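You operate a simulated robot arm through the tools that you are given. There is no shell and no other tool. Be economical: measure what you need, move in short steps, check, and stop when the job is done.

Carry out the task below with a simulated robot arm. There is one attempt and no reset: what you move stays moved.

## Task
Clamp the cam plate and grease its middle with the green dauber.
Fine: take the grease from the pot, put the dauber back, shut the pot again and leave the plate clamped. Set down upright: green dauber. A coat counts when it lies all over at full strength: go over it till it gets no stronger.

The check looks at the end state, three seconds after you hand in, the way a careful person would. Anything else that was tipped, shoved, dropped, spilled or broken makes it a failure.

## Robot
A 5-joint arm with a two-finger parallel gripper, fixed in place. Base frame: the origin is at the foot of the arm, x ahead of it, y to its left, z up; the work surface is at about z = 0. Lengths are in m, angles in degrees, forces in N, time in s.
With the tool pointing down near the work surface it reaches from about 0.26 to 0.68 m from the base axis. Its first joint turns from -66.0 to 66.0 degrees. The tool tilts only in the upright plane through the base axis and itself; it spins freely about its own axis. Payload 2.9 kg.
Tool frame: the origin (TCP) lies between the finger pads and is the grasp point; the fingertips stand 0.03 m ahead of it; z points along the fingers, y is the line along which they close. The gripper opens to 0.11 m. The fingers are 0.02 m wide and 0.01 m thick; the gripper's body (0.048 by 0.112 m) begins 0.055 m behind the TCP.
Orientation is that of the tool frame in the base frame, as a unit quaternion [x, y, z, w]. With the fingers straight down and closing along the base's y, the tool's x points along the base's -x, its y along +y and its z along -z.

## Interface
- The arm moves only by the tool send_rows. Its argument "motion" is a list that holds one entry, the list of rows, each a list of 7 numbers: the shift along the base's x, y, z in m, then the turn, a rotation vector about the base's x, y, z in degrees, then the gripper command, from -1 (shut) to 1 (fully open), values between in proportion. In form: [[[dx, dy, dz, ax, ay, az, claw], ...]]. A call has 1 to 8 rows; each row is the pose to reach, as a shift and turn from the pose commanded when the call began. A row lasts 0.2 s, in which the tool goes at most 0.05 m and 8.6 degrees; a call with a longer step from one row to the next is refused whole, and so is a gripper value outside its range. Where a pose cannot be reached the arm comes as near as it can. A force on the tool above 40 N (or 10 N above the force at the start of the call, whichever is more), or a blocked arm, ends the call early, and 0.2 s more pass. Each finger travels about 0.108 m/s and halts on what it meets, pressing with about 32 N; the grip force reading is that of the motor and also rises with nothing between the fingers. The clock runs only during rows and for 0.2 s after the last one: add rows that repeat a pose to give the fingers time. It gives the time, the measured TCP pose, the force on the tool (base axes), the opening and the grip force at its end, in the units of the frame above (readings bear some noise), with the torque about the TCP (base axes, N m) and any sound that the robot's microphone picked up.
- Cameras (640 x 400 px; columns grow to the right, rows downward): "scene" is fixed at [0.0355, -0.4523, 0.6046]; the picture's right is [0.78, -0.63, 0.00], its down [-0.35, -0.43, -0.83] and it looks along [0.52, 0.65, -0.56] (base axes); focal length 355 px, centre (320, 200). "wrist" rides on the gripper at [0.072, 0.017, -0.103] in the tool frame; the picture's right is [-0.23, 0.97, 0.00], its down [-0.76, -0.18, -0.62] and it looks along [-0.61, -0.14, 0.78] (tool axes); focal length 222 px, centre (320, 200). There is no depth. A picture from a camera that has moved, and an enlarged one, comes with that camera's place and axes in the base frame and with its lens.
- capture(camera): a new picture of that camera. The clock stands still meanwhile.
- zoom(camera, box): a new picture of the part [left, top, right, bottom] of that camera's present view, enlarged. The clock stands still meanwhile.
- hand_in(): hands the job in; it is judged then, once.

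Go step by step. Nothing tells you positions but the pictures and the camera data: compare them with the known pose of the tool, close in by small moves and look again before you grip or let go. The budget is 120 turns and 76 pictures, counting those below and the enlarged ones. Unless the task says otherwise, let go and move clear before handing in, and close with one line.

The tools are called after "Emit:" by a JSON object that holds its "method" and its "body". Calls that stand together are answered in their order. send_rows: Moves the arm, as the interface text tells. Its arguments: {"type":"object","properties":{"motion":{"type":"array"}},"required":["motion"]} The other tools are called the same way: capture (camera) takes a picture; zoom (camera, box) takes an enlarged picture of a part of a camera's view; hand_in () hands the job in.

At the start:

```text
t: 0.0
eef_pos: [0.4569, -0.0887, 0.3005]
ee_rot: [0.0, 1.0, 0.001, 0.0]
wrist_force: [-0.2, -0.4, 1.0]
torque: [0.02, -0.03, 0.01]
width: 0.11
gripper_force: 0.1
```

scene: 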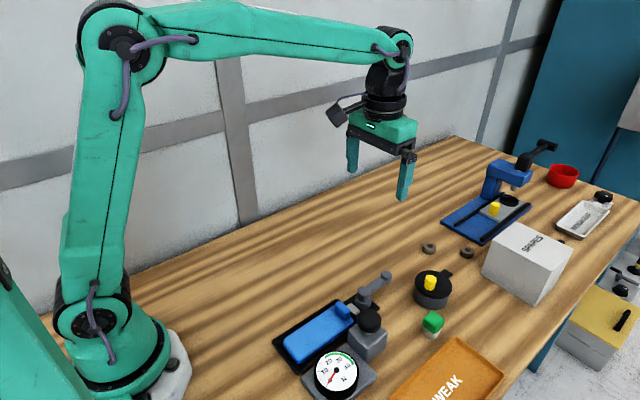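
wrist: 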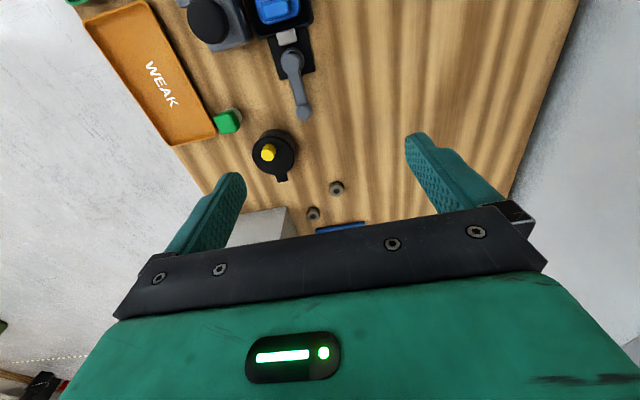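

I see a blue slide with a lever at the near left, a dial gauge, a black pot with a yellow knob, a green thing, an orange tray, and a second blue fixture further away. I'll zoom in to identify them.

Emit:
{"method": "zoom", "body": {"camera": "scene", "box": [260, 240, 520, 400]}}

Emit:
{"method": "zoom", "body": {"camera": "scene", "box": [400, 120, 640, 270]}}

Emit:
{"method": "zoom", "body": {"camera": "wrist", "box": [60, 0, 380, 240]}}

```text
2.46 times, centred on (390, 320) of scene
camera zoom: at [0.0355, -0.4523, 0.6046], right [0.78, -0.63, 0.0], down [-0.35, -0.43, -0.83], along [0.52, 0.65, -0.56], focal length 874 px, centre (148, -95)
```

zoom: 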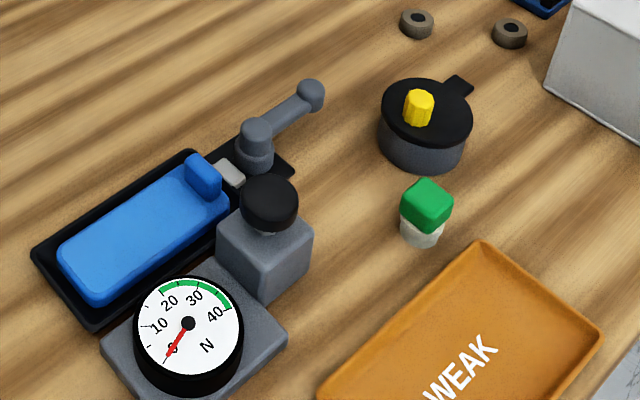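

```text
2.67 times, centred on (520, 195) of scene
camera zoom: at [0.0355, -0.4523, 0.6046], right [0.78, -0.63, 0.0], down [-0.35, -0.43, -0.83], along [0.52, 0.65, -0.56], focal length 947 px, centre (-213, 213)
```

zoom: 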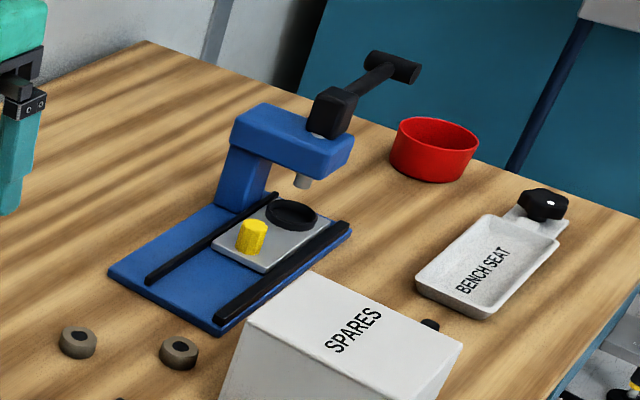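

```text
1.67 times, centred on (220, 120) of wrist
camera zoom: at [0.3853, -0.0702, 0.405], right [0.23, 0.97, 0.0], down [0.76, -0.18, 0.62], along [0.61, -0.14, -0.78], focal length 370 px, centre (487, 333)
```

zoom: 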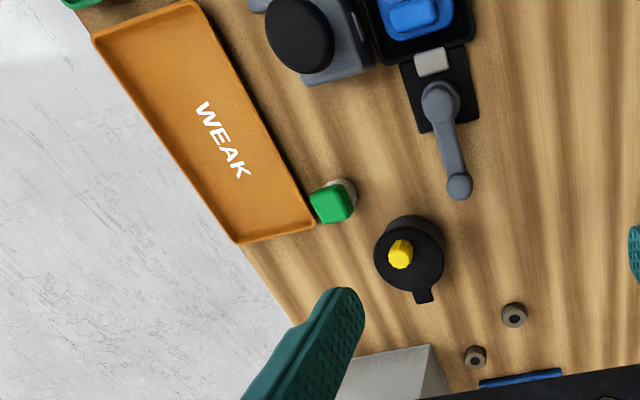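

I need closer views of both fixtures. I'll move the arm back and up to look at the near side first.

Emit:
{"method": "send_rows", "body": {"motion": [[[-0.04, 0, 0.02, 0, 0, 0, 1], [-0.08, -0.01, 0.04, 0, 0, 0, 1], [-0.12, -0.02, 0.06, 0, 0, 0, 1], [-0.15, -0.03, 0.08, 0, 0, 0, 1], [-0.17, -0.03, 0.1, 0, 0, 0, 1]]]}}

Emit:
{"method": "capture", "body": {"camera": "wrist"}}

Emit:
{"method": "capture", "body": {"camera": "scene"}}

```text
t: 1.2
eef_pos: [0.2859, -0.1159, 0.4026]
ee_rot: [0.001, 1.0, 0.0, 0.0]
wrist_force: [-0.3, 0.3, -0.4]
torque: [-0.01, 0.03, -0.02]
width: 0.11
gripper_force: 0.1
```

```text
70 pictures are left
camera wrist: at [0.2153, -0.099, 0.5061], right [0.23, 0.97, 0.0], down [0.76, -0.18, 0.62], along [0.61, -0.14, -0.78], focal length 222 px, centre (320, 200)
```

wrist: 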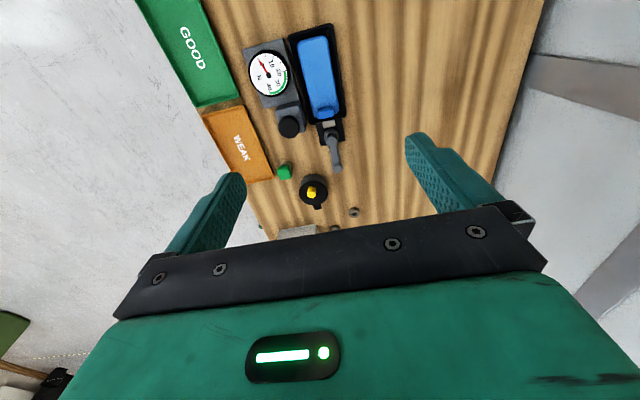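

```text
69 pictures are left
```

scene: 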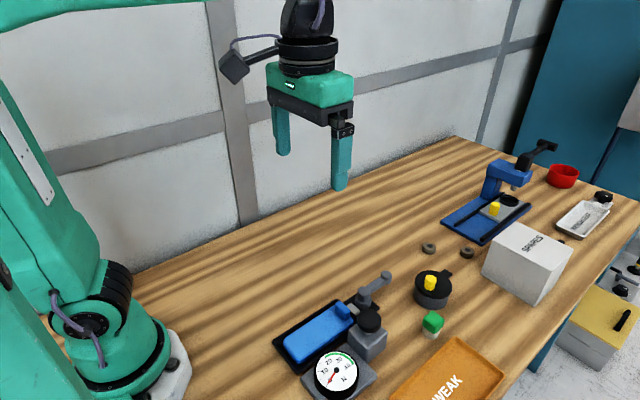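

GOOD and WEAK trays and the push gauge look like they belong to another job. I'll zoom in on the slab fixture, then go look at the far one.

Emit:
{"method": "zoom", "body": {"camera": "wrist", "box": [230, 10, 390, 110]}}

Emit:
{"method": "zoom", "body": {"camera": "wrist", "box": [240, 90, 400, 220]}}

Emit:
{"method": "zoom", "body": {"camera": "scene", "box": [270, 260, 400, 370]}}

Emit:
{"method": "send_rows", "body": {"motion": [[[0.045, 0, 0, 0, 0, 0, 1], [0.09, 0, 0, 0, 0, 0, 1], [0.135, 0, 0, 0, 0, 0, 1], [0.18, 0, 0, 0, 0, 0, 1], [0.225, 0, 0, 0, 0, 0, 1], [0.26, 0, 0, 0, 0, 0, 1], [0.29, 0, 0, 0, 0, 0, 1]]]}}

Emit:
{"method": "capture", "body": {"camera": "wrist"}}

```text
4.00 times, centred on (310, 60) of wrist
camera zoom: at [0.2153, -0.099, 0.5061], right [0.23, 0.97, 0.0], down [0.76, -0.18, 0.62], along [0.61, -0.14, -0.78], focal length 888 px, centre (360, 760)
```

zoom: 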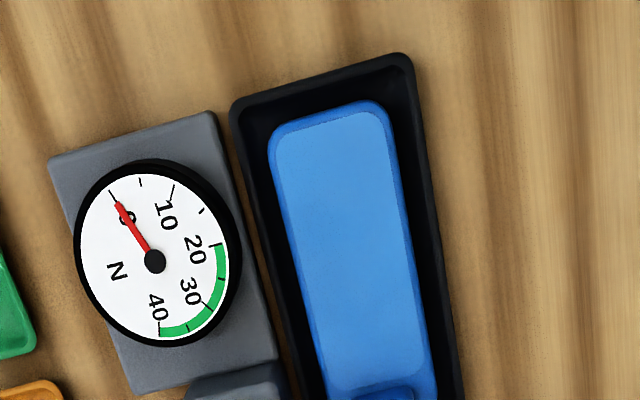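

```text
3.08 times, centred on (320, 155) of wrist
camera zoom: at [0.2153, -0.099, 0.5061], right [0.23, 0.97, 0.0], down [0.76, -0.18, 0.62], along [0.61, -0.14, -0.78], focal length 684 px, centre (320, 338)
```

zoom: 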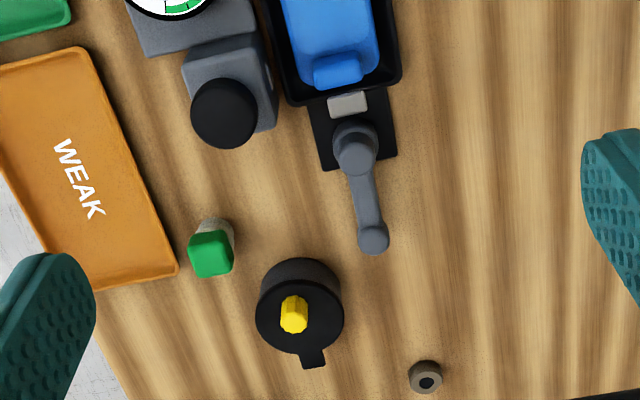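

```text
3.64 times, centred on (335, 315) of scene
camera zoom: at [0.0355, -0.4523, 0.6046], right [0.78, -0.63, 0.0], down [-0.35, -0.43, -0.83], along [0.52, 0.65, -0.56], focal length 1291 px, centre (266, -218)
```

zoom: 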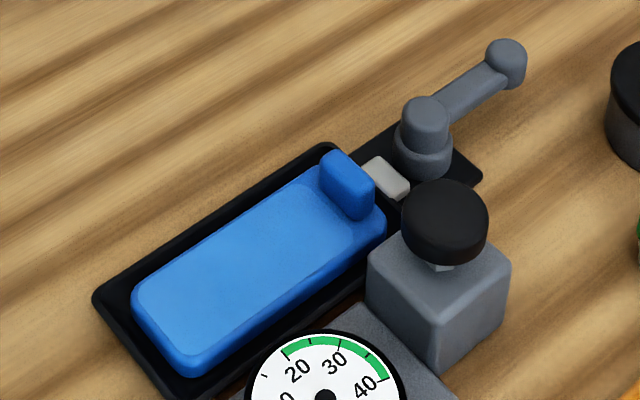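

```text
t: 2.8
eef_pos: [0.5569, -0.1142, 0.3945]
ee_rot: [0.0, 1.0, 0.0, -0.003]
wrist_force: [-0.1, -0.1, -0.2]
torque: [-0.03, 0.02, 0.01]
width: 0.1102
gripper_force: 0.0
out of reach, approached as far as the arm can: row 7
```

```text
65 pictures are left
camera wrist: at [0.4863, -0.0976, 0.4992], right [0.23, 0.97, 0.0], down [0.76, -0.18, 0.62], along [0.6, -0.14, -0.78], focal length 222 px, centre (320, 200)
```

wrist: 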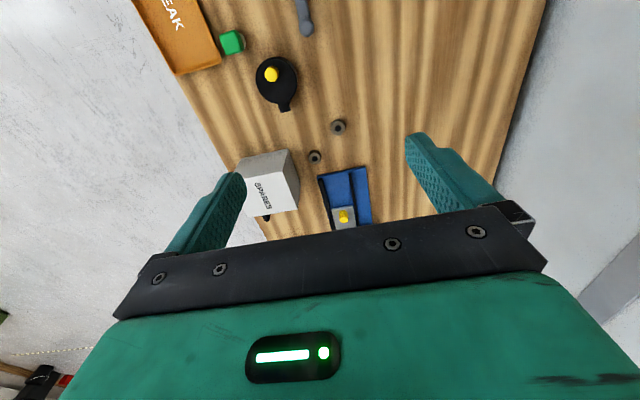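

The near fixture is a cam lever with a pusher against the tab of the blue plate, so that is the cam plate. I'll take closer looks at the pot and the green dauber.

Emit:
{"method": "send_rows", "body": {"motion": [[[-0.04, -0.01, -0.03, 0, 0, 0, 1], [-0.08, -0.02, -0.06, 0, 0, 0, 1], [-0.12, -0.03, -0.09, 0, 0, 0, 1], [-0.14, -0.03, -0.13, 0, 0, 0, 1], [-0.15, -0.03, -0.17, 0, 0, 0, 1], [-0.15, -0.03, -0.2, 0, 0, 0, 1]]]}}

Emit:
{"method": "zoom", "body": {"camera": "wrist", "box": [130, 0, 450, 200]}}

Emit:
{"method": "capture", "body": {"camera": "scene"}}

```text
refused: row 1 steps farther than a row can; nothing moved
```

```text
2.00 times, centred on (290, 100) of wrist
camera zoom: at [0.4863, -0.0976, 0.4992], right [0.23, 0.97, 0.0], down [0.76, -0.18, 0.62], along [0.6, -0.14, -0.78], focal length 444 px, centre (380, 400)
```

zoom: 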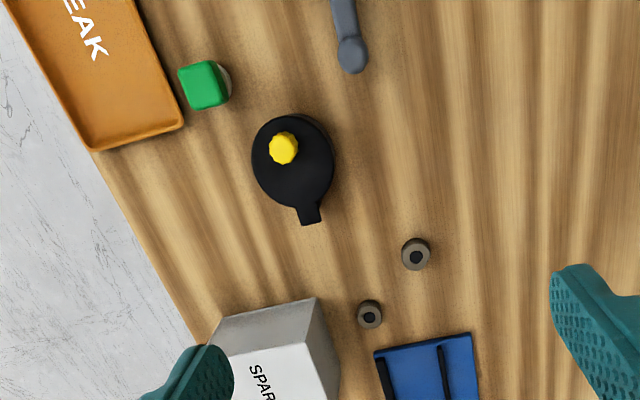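

```text
63 pictures are left
```

scene: 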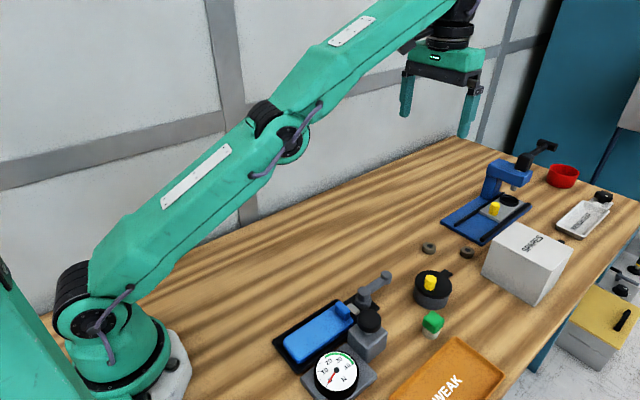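

The lid knob sits opposite the tab, so the lid may be hinged at the tab. Moving in smaller steps to look closely.

Emit:
{"method": "send_rows", "body": {"motion": [[[-0.03, -0.01, -0.03, 0, 0, 0, 1], [-0.06, -0.02, -0.06, 0, 0, 0, 1], [-0.09, -0.03, -0.09, 0, 0, 0, 1], [-0.11, -0.04, -0.12, 0, 0, 0, 1], [-0.12, -0.04, -0.16, 0, 0, 0, 1], [-0.13, -0.04, -0.2, 0, 0, 0, 1]]]}}

Emit:
{"method": "zoom", "body": {"camera": "wrist", "box": [130, 0, 450, 200]}}

```text
t: 4.2
eef_pos: [0.428, -0.1569, 0.1963]
ee_rot: [0.0, 1.0, 0.0, -0.001]
wrist_force: [0.0, 0.1, -0.9]
torque: [-0.03, 0.01, 0.01]
width: 0.1103
gripper_force: 0.0
```

```text
2.00 times, centred on (290, 100) of wrist
camera zoom: at [0.3578, -0.1395, 0.3008], right [0.23, 0.97, 0.0], down [0.76, -0.18, 0.62], along [0.61, -0.14, -0.78], focal length 444 px, centre (380, 400)
```

zoom: 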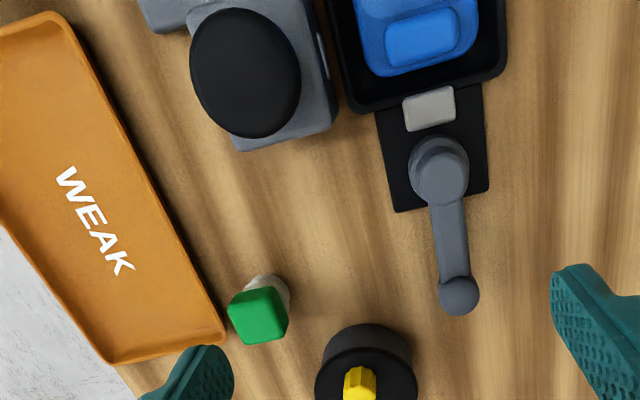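

Emit:
{"method": "zoom", "body": {"camera": "scene", "box": [405, 260, 465, 345]}}

Emit:
{"method": "send_rows", "body": {"motion": [[[-0.02, -0.02, 0, 0, 0, 0, 1], [-0.04, -0.04, 0, 0, 0, 0, 1], [-0.04, -0.07, 0, 0, 0, 0, 1]]]}}

Emit:
{"method": "zoom", "body": {"camera": "wrist", "box": [180, 20, 460, 200]}}

```text
4.71 times, centred on (435, 302) of scene
camera zoom: at [0.0355, -0.4523, 0.6046], right [0.78, -0.63, 0.0], down [-0.35, -0.43, -0.83], along [0.52, 0.65, -0.56], focal length 1671 px, centre (-221, -282)
```

zoom: 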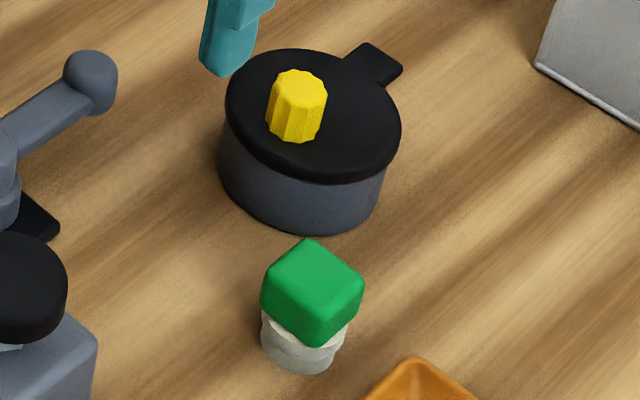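

```text
t: 5.0
eef_pos: [0.3902, -0.225, 0.1956]
ee_rot: [0.0, 1.0, 0.0, 0.0]
wrist_force: [-0.1, -0.3, 0.2]
torque: [0.0, 0.0, -0.01]
width: 0.1099
gripper_force: 0.0
```

```text
2.22 times, centred on (320, 110) of wrist
camera zoom: at [0.3181, -0.2072, 0.3002], right [0.23, 0.97, 0.0], down [0.76, -0.18, 0.62], along [0.61, -0.14, -0.78], focal length 494 px, centre (320, 400)
```

zoom: 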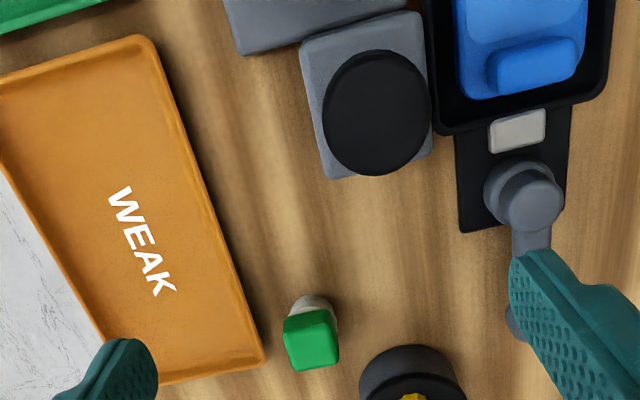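

The dauber (green cube on white felt) is at about (0.468, -0.248), the pot at about (0.545, -0.194), the lever pivot at about (0.405, -0.126) and the lever ball at about (0.481, -0.121). I'll go above the ball with a narrowed gripper.

Emit:
{"method": "send_rows", "body": {"motion": [[[0.02, 0.03, 0, 0, 0, 0, 0], [0.04, 0.06, 0, 0, 0, 0, -0.4], [0.065, 0.085, -0.02, 0, 0, 0, -0.4], [0.091, 0.104, -0.04, 0, 0, 0, -0.4], [0.091, 0.104, -0.07, 0, 0, 0, -0.4], [0.091, 0.104, -0.085, 0, 0, 0, -0.4]]]}}

Emit:
{"method": "capture", "body": {"camera": "wrist"}}

Emit:
{"method": "zoom", "body": {"camera": "scene", "box": [330, 210, 450, 310]}}

```text
t: 6.4
eef_pos: [0.4795, -0.1215, 0.1091]
ee_rot: [0.001, 1.0, 0.0, 0.001]
wrist_force: [0.9, 0.1, 0.2]
torque: [0.0, 0.0, 0.0]
width: 0.033
gripper_force: 0.1
```

```text
59 pictures are left
camera wrist: at [0.4081, -0.1036, 0.2138], right [0.23, 0.97, 0.0], down [0.76, -0.18, 0.62], along [0.61, -0.14, -0.78], focal length 222 px, centre (320, 200)
```

wrist: 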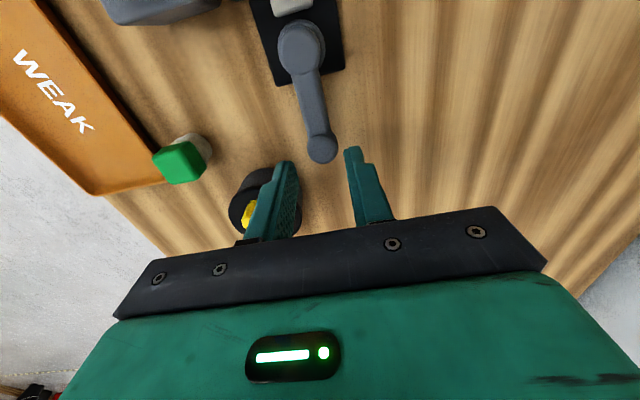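

```text
4.00 times, centred on (390, 260) of scene
camera zoom: at [0.0355, -0.4523, 0.6046], right [0.78, -0.63, 0.0], down [-0.35, -0.43, -0.83], along [0.52, 0.65, -0.56], focal length 1420 px, centre (40, -40)
```

zoom: 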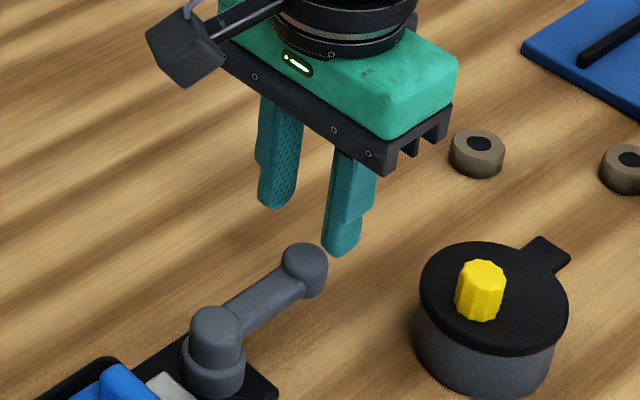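

The ball is centred at about (0.486, -0.119, 0.04). I'll lower the fingers to straddle it.

Emit:
{"method": "send_rows", "body": {"motion": [[[0.005, 0.002, -0.02, 0, 0, 0, -0.4], [0.005, 0.002, -0.04, 0, 0, 0, -0.4], [0.005, 0.002, -0.056, 0, 0, 0, -0.4]]]}}

Emit:
{"method": "zoom", "body": {"camera": "wrist", "box": [160, 0, 480, 200]}}

```text
t: 7.2
eef_pos: [0.4842, -0.1196, 0.0538]
ee_rot: [0.001, 1.0, 0.0, 0.001]
wrist_force: [0.1, -0.2, -0.1]
torque: [0.0, -0.01, 0.0]
width: 0.0331
gripper_force: 0.1
```

```text
2.00 times, centred on (320, 100) of wrist
camera zoom: at [0.4133, -0.1024, 0.1585], right [0.23, 0.97, 0.0], down [0.76, -0.18, 0.62], along [0.61, -0.14, -0.78], focal length 444 px, centre (320, 400)
```

zoom: 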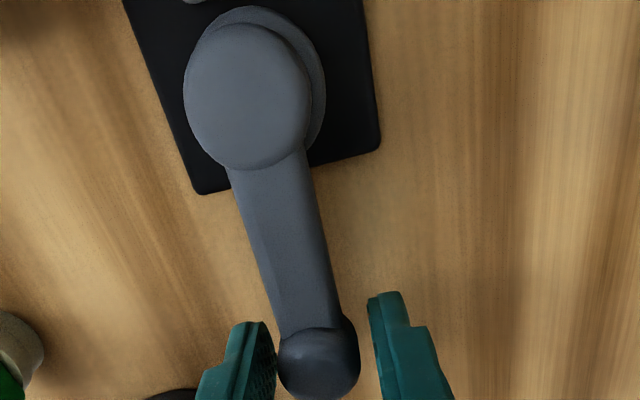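

The ball is between the fingers. I'll swing it gently toward +y, turning the tool with it.

Emit:
{"method": "send_rows", "body": {"motion": [[[-0.0018, 0.0112, 0, 0, 0, 8, -0.4], [-0.0051, 0.022, 0, 0, 0, 16, -0.4], [-0.0099, 0.0323, 0, 0, 0, 24, -0.4]]]}}

Emit:
{"method": "zoom", "body": {"camera": "wrist", "box": [160, 0, 480, 200]}}

```text
t: 7.8
eef_pos: [0.4798, -0.1082, 0.0545]
ee_rot: [-0.12, 0.993, -0.002, 0.004]
wrist_force: [3.9, -28.7, -7.0]
torque: [-0.14, -0.3, -0.26]
width: 0.0476
gripper_force: 15.1
stopped in row 3: the force on the tool passed its limit (the readings are from after the stop); the commanded pose is now the measured one
```

```text
2.00 times, centred on (320, 100) of wrist
camera zoom: at [0.406, -0.1079, 0.1582], right [-0.01, 1.0, 0.0], down [0.78, 0.01, 0.63], along [0.63, 0.0, -0.78], focal length 444 px, centre (320, 400)
```

zoom: 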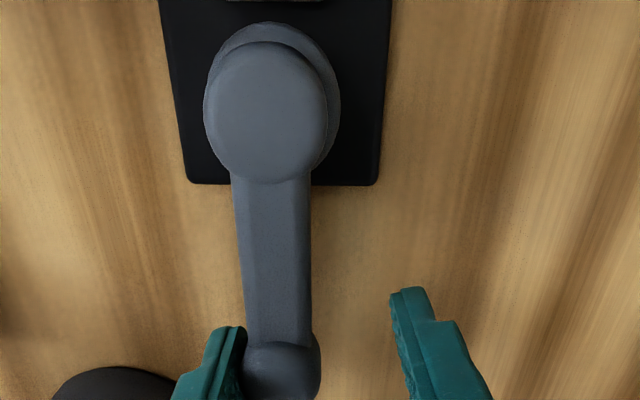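

It is stopped firmly in +y, so the lever must swing toward -y. I'll come back and turn it that way.

Emit:
{"method": "send_rows", "body": {"motion": [[[0.004, -0.005, 0, 0, 0, -7, -0.4], [0.006, -0.011, 0, 0, 0, -14, -0.4], [0.0064, -0.0221, 0, 0, 0, -22, -0.4], [0.005, -0.0333, 0, 0, 0, -30, -0.4], [0.0021, -0.0443, 0, 0, 0, -38, -0.4], [-0.0024, -0.0547, 0, 0, 0, -46, -0.4]]]}}

Emit:
{"method": "zoom", "body": {"camera": "wrist", "box": [160, 0, 480, 200]}}

```text
t: 9.2
eef_pos: [0.4768, -0.1599, 0.0533]
ee_rot: [0.277, 0.961, 0.0, 0.0]
wrist_force: [0.2, 1.1, 0.7]
torque: [0.01, 0.0, -0.01]
width: 0.0335
gripper_force: 0.8
```

```text
2.00 times, centred on (320, 100) of wrist
camera zoom: at [0.4252, -0.1069, 0.1579], right [0.71, 0.7, 0.0], down [0.55, -0.55, 0.62], along [0.44, -0.44, -0.78], focal length 444 px, centre (320, 400)
```

zoom: 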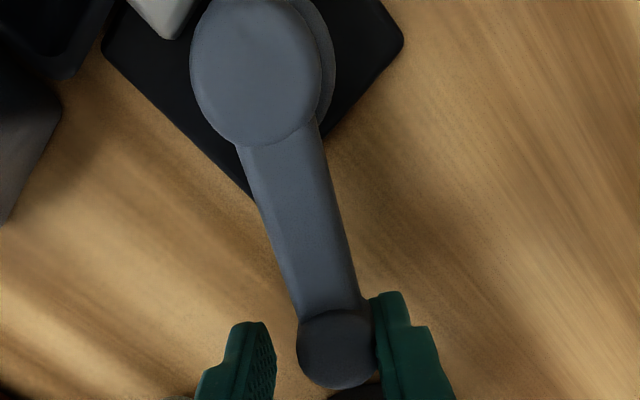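

Emit:
{"method": "send_rows", "body": {"motion": [[[-0.0058, -0.0097, 0, 0, 0, -8, -0.4], [-0.0129, -0.0185, 0, 0, 0, -16, -0.4], [-0.0212, -0.0263, 0, 0, 0, -24, -0.4], [-0.0305, -0.0328, 0, 0, 0, -32, -0.4], [-0.0406, -0.0379, 0, 0, 0, -40, -0.4]]]}}

Emit:
{"method": "zoom", "body": {"camera": "wrist", "box": [160, 0, 480, 200]}}

Emit:
{"method": "zoom", "body": {"camera": "scene", "box": [260, 240, 500, 390]}}

```text
t: 10.4
eef_pos: [0.4358, -0.1958, 0.0527]
ee_rot: [0.589, 0.808, 0.0, 0.001]
wrist_force: [1.4, 0.9, -1.2]
torque: [0.02, -0.03, -0.01]
width: 0.0337
gripper_force: 0.0
```

```text
2.00 times, centred on (320, 100) of wrist
camera zoom: at [0.4312, -0.1226, 0.1586], right [1.0, 0.08, 0.0], down [0.07, -0.78, 0.62], along [0.05, -0.62, -0.78], focal length 444 px, centre (320, 400)
```

zoom: 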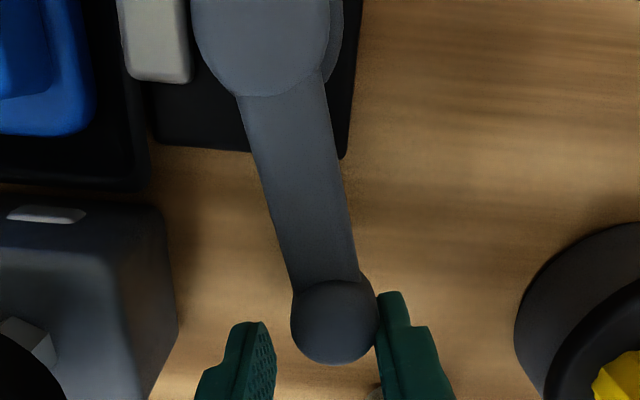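

```text
2.67 times, centred on (380, 315) of scene
camera zoom: at [0.0355, -0.4523, 0.6046], right [0.78, -0.63, 0.0], down [-0.35, -0.43, -0.83], along [0.52, 0.65, -0.56], focal length 947 px, centre (160, -107)
```

zoom: 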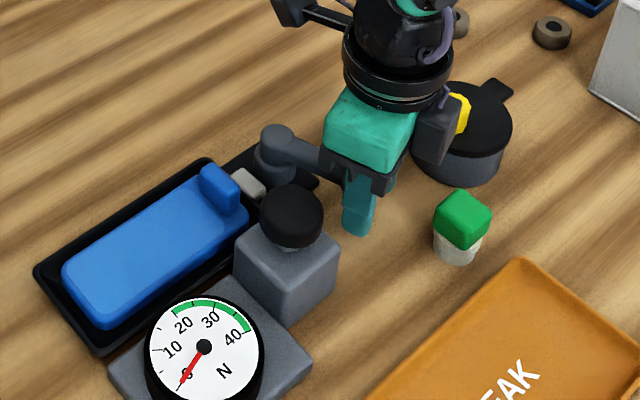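

The lever swings freely toward -y. A little further straddled, with a narrower gap to stay clear of the gauge block.

Emit:
{"method": "send_rows", "body": {"motion": [[[0, 0, 0, 0, 0, 0, -0.52], [-0.0108, -0.0037, 0, 0, 0, -8, -0.52], [-0.0108, -0.0037, 0, 0, 0, -8, -0.52]]]}}

Emit:
{"method": "zoom", "body": {"camera": "wrist", "box": [160, 0, 480, 200]}}

```text
t: 11.2
eef_pos: [0.4264, -0.2004, 0.0545]
ee_rot: [0.643, 0.766, 0.0, 0.0]
wrist_force: [0.5, -0.7, 0.9]
torque: [0.01, -0.04, -0.01]
width: 0.0272
gripper_force: 0.6
```

```text
2.00 times, centred on (320, 100) of wrist
camera zoom: at [0.4312, -0.1261, 0.1583], right [1.0, -0.06, 0.0], down [-0.04, -0.78, 0.62], along [-0.03, -0.62, -0.78], focal length 444 px, centre (320, 400)
```

zoom: 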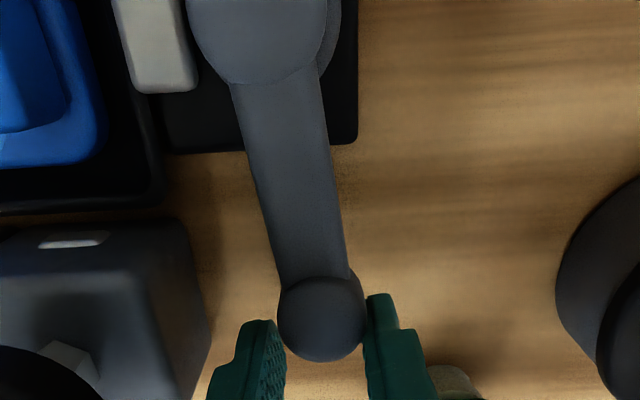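

Now I'll change to closed fingers on the back side of the ball for the last stretch.

Emit:
{"method": "send_rows", "body": {"motion": [[[0, 0, 0.025, 0, 0, 0, -0.52], [0, 0, 0.05, 0, 0, 0, -1], [0.024, 0.006, 0.05, 0, 0, 0, -1], [0.024, 0.006, 0.05, 0, 0, 0, -1], [0.024, 0.006, 0.025, 0, 0, 0, -1], [0.024, 0.006, 0, 0, 0, 0, -1]]]}}

Emit:
{"method": "zoom", "body": {"camera": "wrist", "box": [160, 0, 480, 200]}}

```text
t: 12.6
eef_pos: [0.449, -0.1951, 0.0539]
ee_rot: [0.642, 0.766, 0.0, 0.0]
wrist_force: [-0.7, 0.2, -0.4]
torque: [0.02, -0.01, 0.01]
width: 0.0001
gripper_force: 32.1
```

```text
2.00 times, centred on (320, 100) of wrist
camera zoom: at [0.4543, -0.12, 0.1588], right [1.0, -0.05, 0.0], down [-0.04, -0.78, 0.62], along [-0.03, -0.62, -0.78], focal length 444 px, centre (320, 400)
```

zoom: 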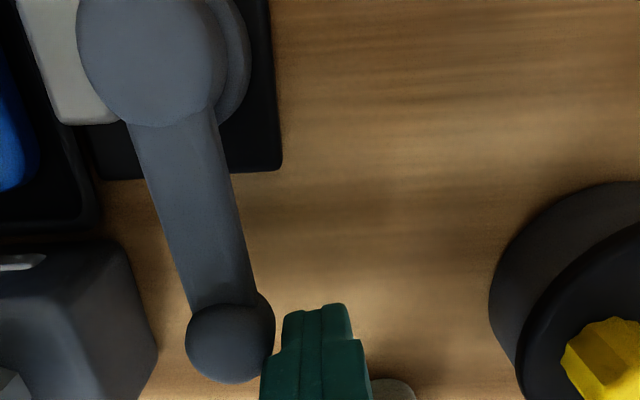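

Emit:
{"method": "send_rows", "body": {"motion": [[[-0.006, -0.005, 0, 0, 0, -4, -1], [-0.013, -0.009, 0, 0, 0, -8, -1], [-0.018, -0.011, 0, 0, 0, -12, -1], [-0.023, -0.012, 0, 0, 0, -15, -1]]]}}

Emit:
{"method": "zoom", "body": {"camera": "wrist", "box": [160, 0, 480, 200]}}

```text
t: 13.6
eef_pos: [0.4249, -0.2074, 0.0527]
ee_rot: [0.737, 0.676, 0.0, 0.0]
wrist_force: [-0.8, -0.5, -0.7]
torque: [0.03, 0.02, -0.03]
width: 0.0001
gripper_force: 31.7
```

```text
2.00 times, centred on (320, 100) of wrist
camera zoom: at [0.4505, -0.1353, 0.1579], right [0.95, -0.31, 0.0], down [-0.24, -0.74, 0.62], along [-0.19, -0.59, -0.78], focal length 444 px, centre (320, 400)
```

zoom: 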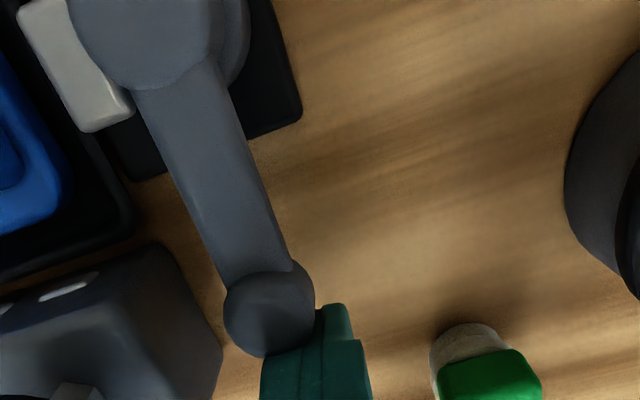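

Emit:
{"method": "zoom", "body": {"camera": "scene", "box": [260, 240, 500, 390]}}

```text
2.67 times, centred on (380, 315) of scene
camera zoom: at [0.0355, -0.4523, 0.6046], right [0.78, -0.63, 0.0], down [-0.35, -0.43, -0.83], along [0.52, 0.65, -0.56], focal length 947 px, centre (160, -107)
```

zoom: 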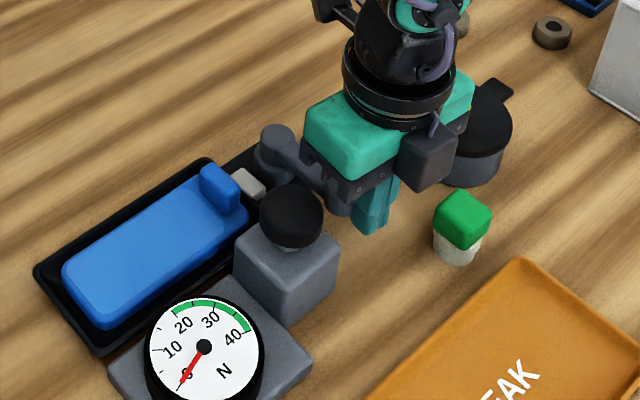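

The lever is at about -90° with no resistance felt so far. I'll push 5 mm more while watching the force.

Emit:
{"method": "send_rows", "body": {"motion": [[[-0.0025, 0, 0, 0, 0, -2, -1], [-0.005, 0, 0, 0, 0, -4, -1], [-0.005, 0, 0, 0, 0, -4, -1]]]}}

Emit:
{"method": "zoom", "body": {"camera": "wrist", "box": [160, 0, 480, 200]}}

```text
t: 14.4
eef_pos: [0.4217, -0.2067, 0.0523]
ee_rot: [0.76, 0.649, -0.001, 0.001]
wrist_force: [-0.7, 0.3, -0.8]
torque: [0.0, 0.01, -0.02]
width: 0.0
gripper_force: 32.1
```

```text
2.00 times, centred on (320, 100) of wrist
camera zoom: at [0.4504, -0.1378, 0.1583], right [0.93, -0.38, 0.0], down [-0.29, -0.72, 0.62], along [-0.23, -0.58, -0.78], focal length 444 px, centre (320, 400)
```

zoom: 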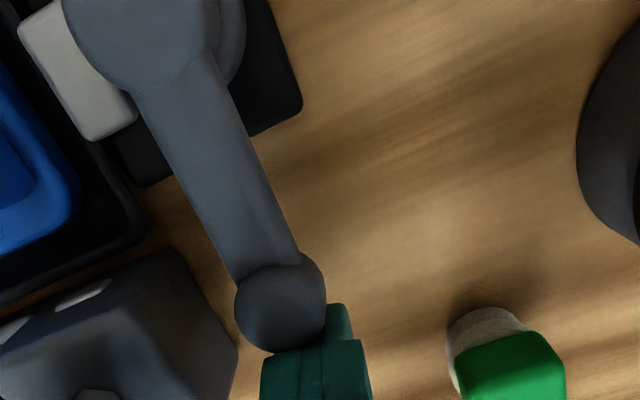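

Emit:
{"method": "send_rows", "body": {"motion": [[[0.003, 0, 0.03, 0, 0, 0, -1], [0.003, 0, 0.07, 0, 0, 8, -1], [0.003, 0.01, 0.11, 0, 0, 16, -1], [0.005, 0.03, 0.14, 0, 0, 24, -1], [0.006, 0.05, 0.144, 0, 0, 32, -1], [0.006, 0.05, 0.144, 0, 0, 40, -1], [0.006, 0.05, 0.144, 0, 0, 48, -1], [0.006, 0.05, 0.144, 0, 0, 56, -1]]]}}

Emit:
{"method": "send_rows", "body": {"motion": [[[0, 0, 0, 0, 0, 8, -1], [0, 0, 0, 0, 0, 16, -1], [0, 0, 0, 0, 0, 24, -1], [0, 0, 0, 0, 0, 32, -1], [0, 0, 0, 0, 0, 40, -1], [0, 0, 0, 0, 0, 43, -1]]]}}

Emit:
{"method": "zoom", "body": {"camera": "wrist", "box": [130, 0, 450, 200]}}

Emit:
{"method": "zoom", "body": {"camera": "scene", "box": [270, 260, 400, 370]}}

```text
t: 16.2
eef_pos: [0.4267, -0.1585, 0.1973]
ee_rot: [0.365, 0.931, 0.001, -0.001]
wrist_force: [0.3, -0.4, 0.7]
torque: [-0.02, -0.04, 0.01]
width: 0.0
gripper_force: 31.7
```

```text
t: 17.6
eef_pos: [0.4259, -0.1576, 0.198]
ee_rot: [-0.002, 1.0, 0.0, 0.001]
wrist_force: [0.0, -0.6, 0.9]
torque: [-0.03, 0.01, -0.01]
width: 0.0002
gripper_force: 32.2
```

```text
2.00 times, centred on (290, 100) of wrist
camera zoom: at [0.3558, -0.1399, 0.3025], right [0.22, 0.97, 0.0], down [0.76, -0.17, 0.62], along [0.61, -0.14, -0.78], focal length 444 px, centre (380, 400)
```

zoom: 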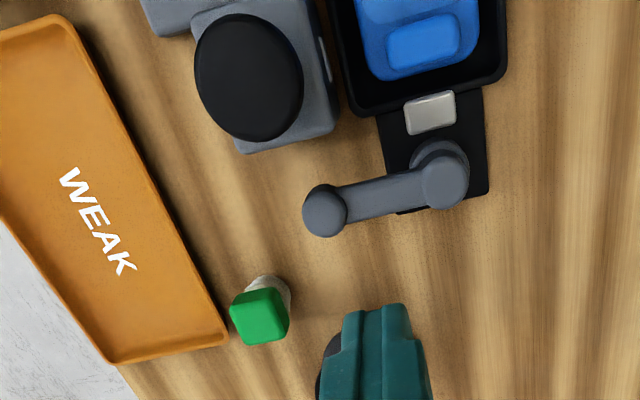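

```text
3.64 times, centred on (335, 315) of scene
camera zoom: at [0.0355, -0.4523, 0.6046], right [0.78, -0.63, 0.0], down [-0.35, -0.43, -0.83], along [0.52, 0.65, -0.56], focal length 1291 px, centre (266, -218)
```

zoom: 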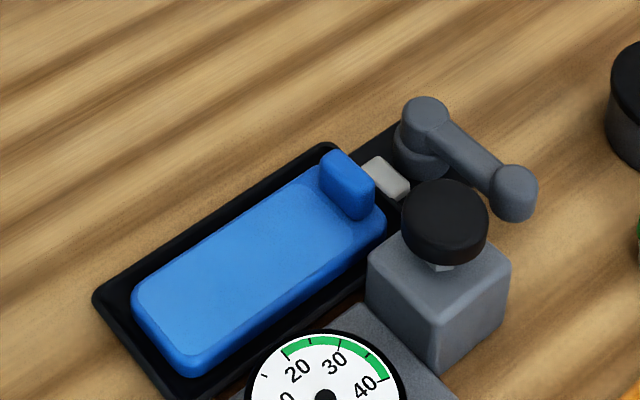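

The lever turned about 90° but the pusher seems not to have moved, so I need a closer view of the mechanism.

Emit:
{"method": "send_rows", "body": {"motion": [[[-0.03, 0.02, 0, 0, 0, 0, -1], [-0.05, 0.035, -0.03, 0, 0, 0, -1], [-0.05, 0.035, -0.06, 0, 0, 0, -1]]]}}

Emit:
{"method": "zoom", "body": {"camera": "wrist", "box": [180, 0, 440, 170]}}

```text
t: 18.4
eef_pos: [0.3754, -0.1202, 0.1389]
ee_rot: [-0.001, 1.0, 0.0, 0.0]
wrist_force: [-0.3, 0.8, -1.0]
torque: [-0.01, -0.01, 0.02]
width: 0.0
gripper_force: 31.8
```

```text
2.35 times, centred on (310, 85) of wrist
camera zoom: at [0.3048, -0.1032, 0.2429], right [0.23, 0.97, 0.0], down [0.76, -0.18, 0.62], along [0.61, -0.14, -0.78], focal length 523 px, centre (344, 471)
```

zoom: 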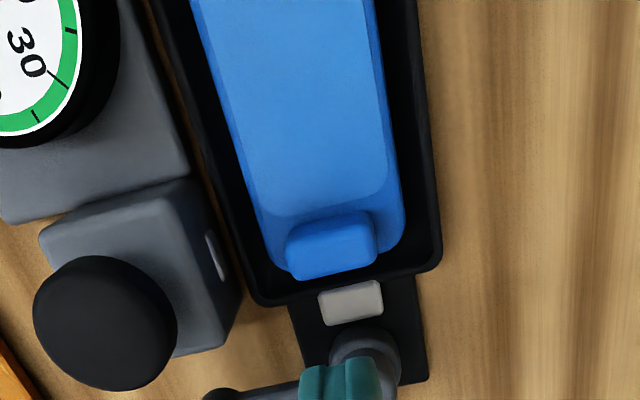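

Recomputing, the pivot is at about (0.414, -0.120) with a radius of about 0.068, so my last push slid past the ball. I'll push again at the ball's true position, about (0.419, -0.185).

Emit:
{"method": "send_rows", "body": {"motion": [[[0.03, -0.02, 0.01, 0, 0, 0, -1], [0.06, -0.04, 0.01, 0, 0, 0, -1], [0.077, -0.063, 0, 0, 0, 0, -1], [0.077, -0.063, -0.04, 0, 0, 0, -1], [0.077, -0.063, -0.087, 0, 0, 0, -1]]]}}

Emit:
{"method": "send_rows", "body": {"motion": [[[-0.008, 0, 0, 0, 0, 0, -1], [-0.014, 0, 0, 0, 0, 0, -1], [-0.019, 0, 0, 0, 0, 0, -1], [-0.022, 0, 0, 0, 0, 0, -1]]]}}

Emit:
{"method": "zoom", "body": {"camera": "wrist", "box": [130, 0, 450, 200]}}

```text
t: 19.6
eef_pos: [0.4532, -0.1831, 0.0492]
ee_rot: [-0.001, 1.0, 0.0, 0.001]
wrist_force: [0.5, -0.1, 0.4]
torque: [0.0, 0.0, -0.03]
width: 0.0
gripper_force: 31.7
```

```text
t: 20.7
eef_pos: [0.4372, -0.185, 0.053]
ee_rot: [-0.003, 1.0, -0.002, 0.008]
wrist_force: [3.5, -0.5, -1.3]
torque: [0.01, 0.01, 0.0]
width: 0.0
gripper_force: 32.3
stopped in row 4: the force on the tool passed its limit (the readings are from after the stop); the commanded pose is now the measured one
```

```text
2.00 times, centred on (290, 100) of wrist
camera zoom: at [0.3646, -0.1668, 0.1555], right [0.22, 0.97, 0.0], down [0.75, -0.17, 0.64], along [0.62, -0.14, -0.77], focal length 444 px, centre (380, 400)
```

zoom: 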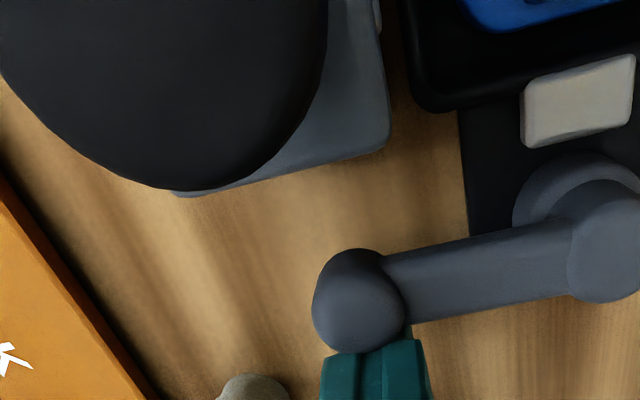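

Emit:
{"method": "zoom", "body": {"camera": "scene", "box": [300, 270, 400, 340]}}

```text
5.71 times, centred on (350, 305) of scene
camera zoom: at [0.0355, -0.4523, 0.6046], right [0.78, -0.63, 0.0], down [-0.35, -0.43, -0.83], along [0.52, 0.65, -0.56], focal length 2029 px, centre (149, -400)
```

zoom: 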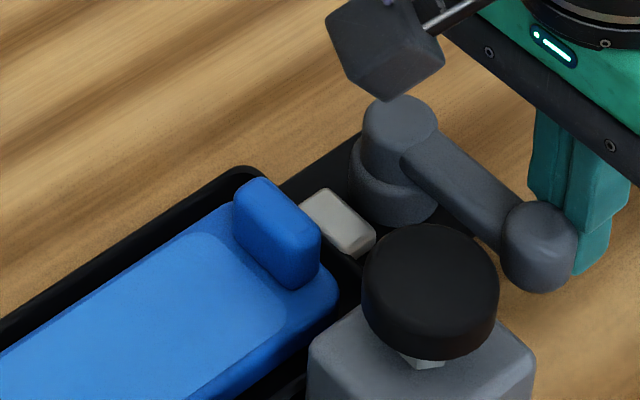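

There is resistance now, so the cam may be biting. I'll push again in small steps.

Emit:
{"method": "send_rows", "body": {"motion": [[[-0.001, 0, -0.002, 0, 0, 0, -1], [-0.002, 0, -0.003, 0, 0, 0, -1], [-0.003, 0, -0.003, 0, 0, 0, -1], [-0.004, 0, -0.003, 0, 0, 0, -1], [-0.005, 0, -0.003, 0, 0, 0, -1], [-0.006, 0, -0.003, 0, 0, 0, -1]]]}}

Emit:
{"method": "zoom", "body": {"camera": "scene", "box": [300, 270, 400, 340]}}

```text
t: 21.8
eef_pos: [0.4378, -0.1847, 0.0513]
ee_rot: [-0.005, 1.0, -0.006, 0.015]
wrist_force: [1.8, -0.2, -0.7]
torque: [-0.04, -0.01, -0.03]
width: 0.0001
gripper_force: 32.1
stopped in row 5: the force on the tool passed its limit (the readings are from after the stop); the commanded pose is now the measured one
```

```text
5.71 times, centred on (350, 305) of scene
camera zoom: at [0.0355, -0.4523, 0.6046], right [0.78, -0.63, 0.0], down [-0.35, -0.43, -0.83], along [0.52, 0.65, -0.56], focal length 2029 px, centre (149, -400)
```

zoom: 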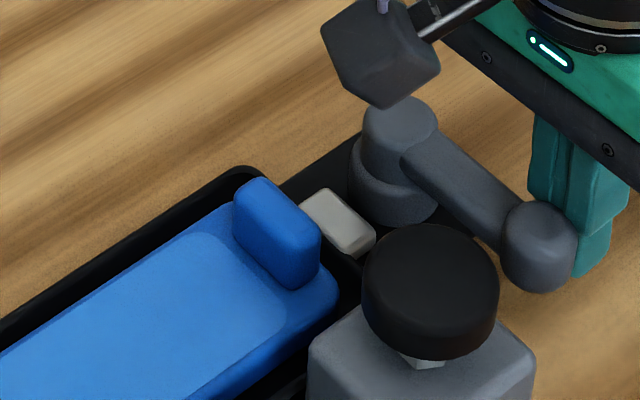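

The lever is now at a hard stop after about 90° of travel. I'll check whether the plate is held by nudging its tab very lightly sideways.

Emit:
{"method": "send_rows", "body": {"motion": [[[0.006, 0, 0.01, 0, 0, 0, -1], [0.006, 0, 0.055, 0, 0, 0, -1], [-0.02, 0.03, 0.075, 0, 0, 0, -1], [-0.05, 0.06, 0.075, 0, 0, 0, -1], [-0.07, 0.09, 0.075, 0, 0, 0, -1], [-0.083, 0.12, 0.07, 0, 0, 0, -1], [-0.083, 0.12, 0.04, 0, 0, 0, -1], [-0.083, 0.12, 0.015, 0, 0, 0, -1]]]}}

Emit:
{"method": "capture", "body": {"camera": "scene"}}

Emit:
{"method": "zoom", "body": {"camera": "scene", "box": [270, 260, 400, 370]}}

```text
t: 23.6
eef_pos: [0.3525, -0.0641, 0.0677]
ee_rot: [-0.005, 1.0, -0.002, 0.014]
wrist_force: [-0.4, 0.0, -0.8]
torque: [0.0, -0.03, 0.0]
width: 0.0002
gripper_force: 32.0
```

```text
41 pictures are left
```

scene: 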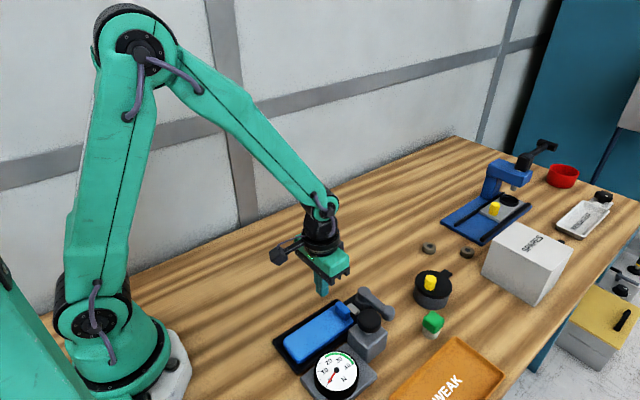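

```text
3.64 times, centred on (335, 315) of scene
camera zoom: at [0.0355, -0.4523, 0.6046], right [0.78, -0.63, 0.0], down [-0.35, -0.43, -0.83], along [0.52, 0.65, -0.56], focal length 1291 px, centre (266, -218)
```

zoom: 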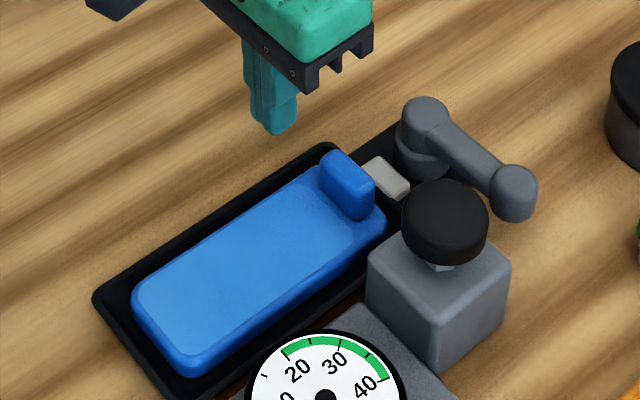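

Emit:
{"method": "send_rows", "body": {"motion": [[[0, -0.015, 0, 0, 0, 0, -1], [0, -0.022, 0, 0, 0, 0, -1], [0, -0.026, 0, 0, 0, 0, -1], [0, -0.029, 0, 0, 0, 0, -1], [0, -0.031, 0, 0, 0, 0, -1]]]}}

Emit:
{"method": "zoom", "body": {"camera": "scene", "box": [270, 260, 400, 370]}}

```text
t: 24.8
eef_pos: [0.3535, -0.0956, 0.0657]
ee_rot: [-0.005, 1.0, -0.003, 0.014]
wrist_force: [0.6, 11.7, 1.4]
torque: [0.3, -0.03, 0.03]
width: 0.0
gripper_force: 31.9
```

```text
3.64 times, centred on (335, 315) of scene
camera zoom: at [0.0355, -0.4523, 0.6046], right [0.78, -0.63, 0.0], down [-0.35, -0.43, -0.83], along [0.52, 0.65, -0.56], focal length 1291 px, centre (266, -218)
```

zoom: 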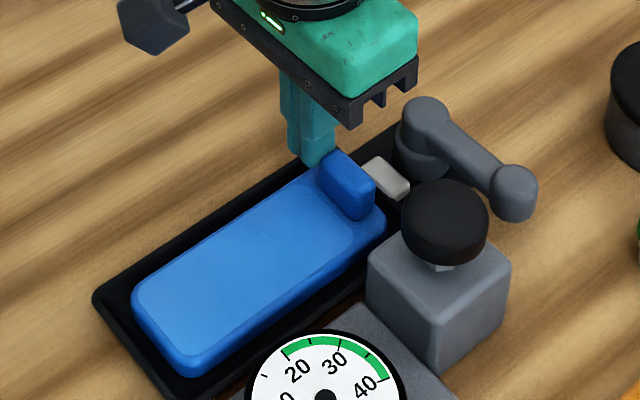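

The plate didn't budge under about 12 N, so it is clamped. Next is the pot: its knob top is at about (0.531, -0.1925, 0.07).

Emit:
{"method": "send_rows", "body": {"motion": [[[0, 0.012, 0.005, 0, 0, 0, -1], [0.02, 0.012, 0.045, 0, 0, 0, -1], [0.06, 0, 0.065, 0, 0, 0, -0.5], [0.1, -0.03, 0.065, 0, 0, 0, 0], [0.14, -0.06, 0.065, 0, 0, 0, 0], [0.178, -0.085, 0.065, 0, 0, 0, 0], [0.178, -0.097, 0.05, 0, 0, 0, 0]]]}}

Emit:
{"method": "capture", "body": {"camera": "wrist"}}

```text
t: 26.4
eef_pos: [0.5322, -0.192, 0.113]
ee_rot: [-0.004, 1.0, -0.005, 0.015]
wrist_force: [0.4, 0.5, -0.1]
torque: [0.0, 0.01, -0.01]
width: 0.0552
gripper_force: 0.0
```

```text
38 pictures are left
camera wrist: at [0.4595, -0.1746, 0.2155], right [0.22, 0.98, 0.0], down [0.74, -0.16, 0.65], along [0.63, -0.14, -0.76], focal length 222 px, centre (320, 200)
```

wrist: 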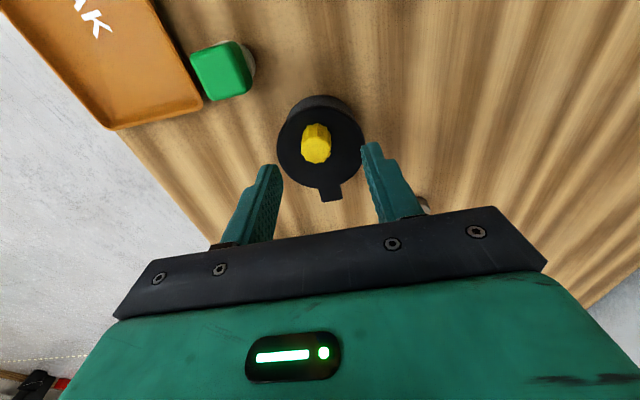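

Fine-aligning over the knob and going down, then I'll grip it.

Emit:
{"method": "send_rows", "body": {"motion": [[[-0.002, -0.001, -0.01, 0.5, 1.7, 0, 0], [-0.003, -0.001, -0.029, 0.5, 1.7, 0, 0], [-0.003, -0.001, -0.029, 0.5, 1.7, 0, -0.5], [-0.003, -0.001, -0.029, 0.5, 1.7, 0, -0.8], [-0.003, -0.001, -0.029, 0.5, 1.7, 0, -0.8], [-0.003, -0.001, -0.029, 0.5, 1.7, 0, -0.8]]]}}

Emit:
{"method": "zoom", "body": {"camera": "wrist", "box": [160, 0, 480, 200]}}

```text
t: 27.8
eef_pos: [0.5305, -0.1942, 0.0844]
ee_rot: [-0.002, 1.0, -0.001, -0.001]
wrist_force: [1.4, -20.8, -6.7]
torque: [-0.19, -0.23, -0.22]
width: 0.0213
gripper_force: 45.3
```

```text
2.00 times, centred on (320, 100) of wrist
camera zoom: at [0.4587, -0.178, 0.1893], right [0.22, 0.98, 0.0], down [0.76, -0.17, 0.62], along [0.61, -0.14, -0.78], focal length 444 px, centre (320, 400)
```

zoom: 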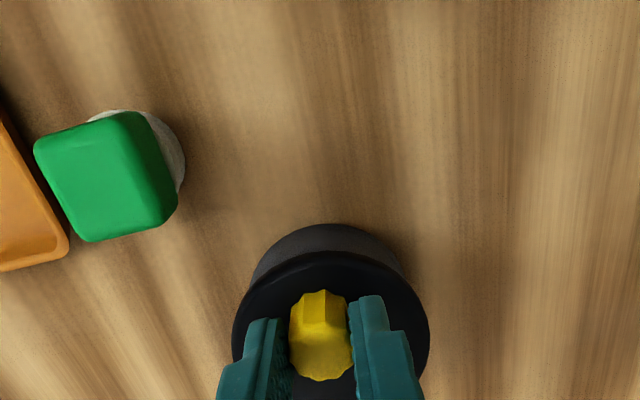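

Gripped, but I'm slightly off-centre in y. I'll shift a bit to relax it and then try a small lift.

Emit:
{"method": "send_rows", "body": {"motion": [[[0, -0.002, 0, 0, 0, 0, -0.8], [0, -0.002, 0.002, 0, 0, 0, -0.8], [0, -0.002, 0.004, 0, 0, 0, -0.8], [0, -0.002, 0.006, 0, 0, 0, -0.8]]]}}

```text
t: 28.6
eef_pos: [0.5303, -0.1953, 0.0851]
ee_rot: [-0.004, 1.0, 0.0, -0.001]
wrist_force: [1.9, -1.7, -2.0]
torque: [-0.41, 0.11, 0.24]
width: 0.0215
gripper_force: 45.3
stopped in row 3: the force on the tool passed its limit (the readings are from after the stop); the commanded pose is now the measured one
```

Straight lifting is blocked. I'll loosen slightly and test a sideways swing of the knob.

Emit:
{"method": "send_rows", "body": {"motion": [[[0, 0, 0, 0, 0, 0, -0.5], [0, 0.004, 0, 0, 0, 0, -0.5], [0, 0.008, 0, 0, 0, 0, -0.5], [0, 0.012, 0, 0, 0, 0, -0.5]]]}}

Emit:
{"method": "zoom", "body": {"camera": "wrist", "box": [160, 0, 480, 200]}}

```text
t: 29.6
eef_pos: [0.5291, -0.1842, 0.0849]
ee_rot: [-0.003, 1.0, 0.0, 0.0]
wrist_force: [2.3, -29.2, -8.0]
torque: [-0.47, -0.32, -0.04]
width: 0.0415
gripper_force: 14.0
```

```text
2.00 times, centred on (320, 100) of wrist
camera zoom: at [0.4583, -0.1677, 0.1898], right [0.22, 0.98, 0.0], down [0.76, -0.17, 0.63], along [0.61, -0.14, -0.78], focal length 444 px, centre (320, 400)
```

zoom: 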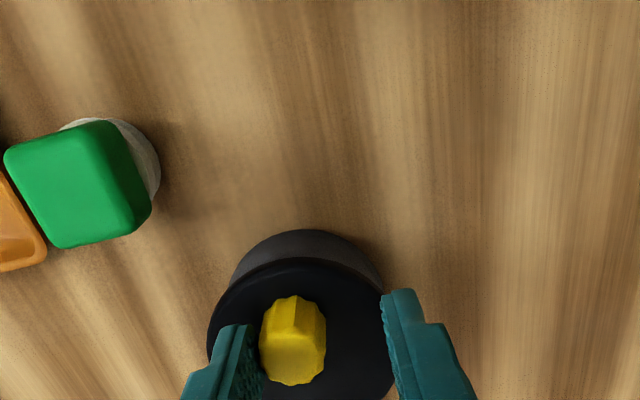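

Blocked toward +y. Trying toward -y.

Emit:
{"method": "send_rows", "body": {"motion": [[[0, -0.004, 0, 0, 0, 0, -0.5], [0, -0.01, 0, 0, 0, 0, -0.5], [0, -0.014, 0, 0, 0, 0, -0.5], [0, -0.018, 0, 0, 0, 0, -0.5], [0, -0.022, 0, 0, 0, 0, -0.5]]]}}

Emit:
{"method": "zoom", "body": {"camera": "wrist", "box": [160, 0, 480, 200]}}

```text
t: 30.8
eef_pos: [0.53, -0.2052, 0.0862]
ee_rot: [-0.006, 1.0, 0.0, 0.0]
wrist_force: [0.7, -1.0, -0.5]
torque: [0.03, 0.01, 0.01]
width: 0.0278
gripper_force: 0.1
```

```text
2.00 times, centred on (320, 100) of wrist
camera zoom: at [0.4586, -0.1882, 0.1901], right [0.22, 0.98, 0.0], down [0.76, -0.17, 0.62], along [0.61, -0.13, -0.78], focal length 444 px, centre (320, 400)
```

zoom: 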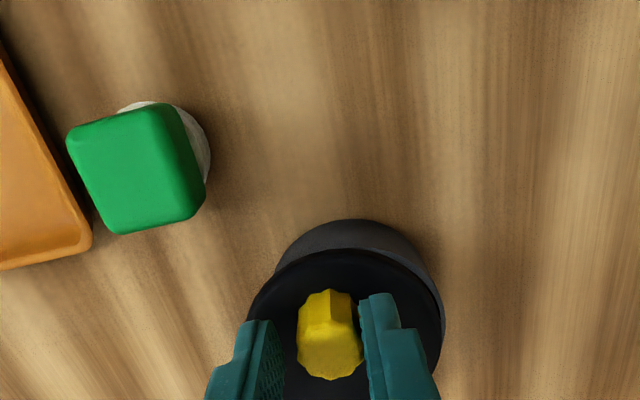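

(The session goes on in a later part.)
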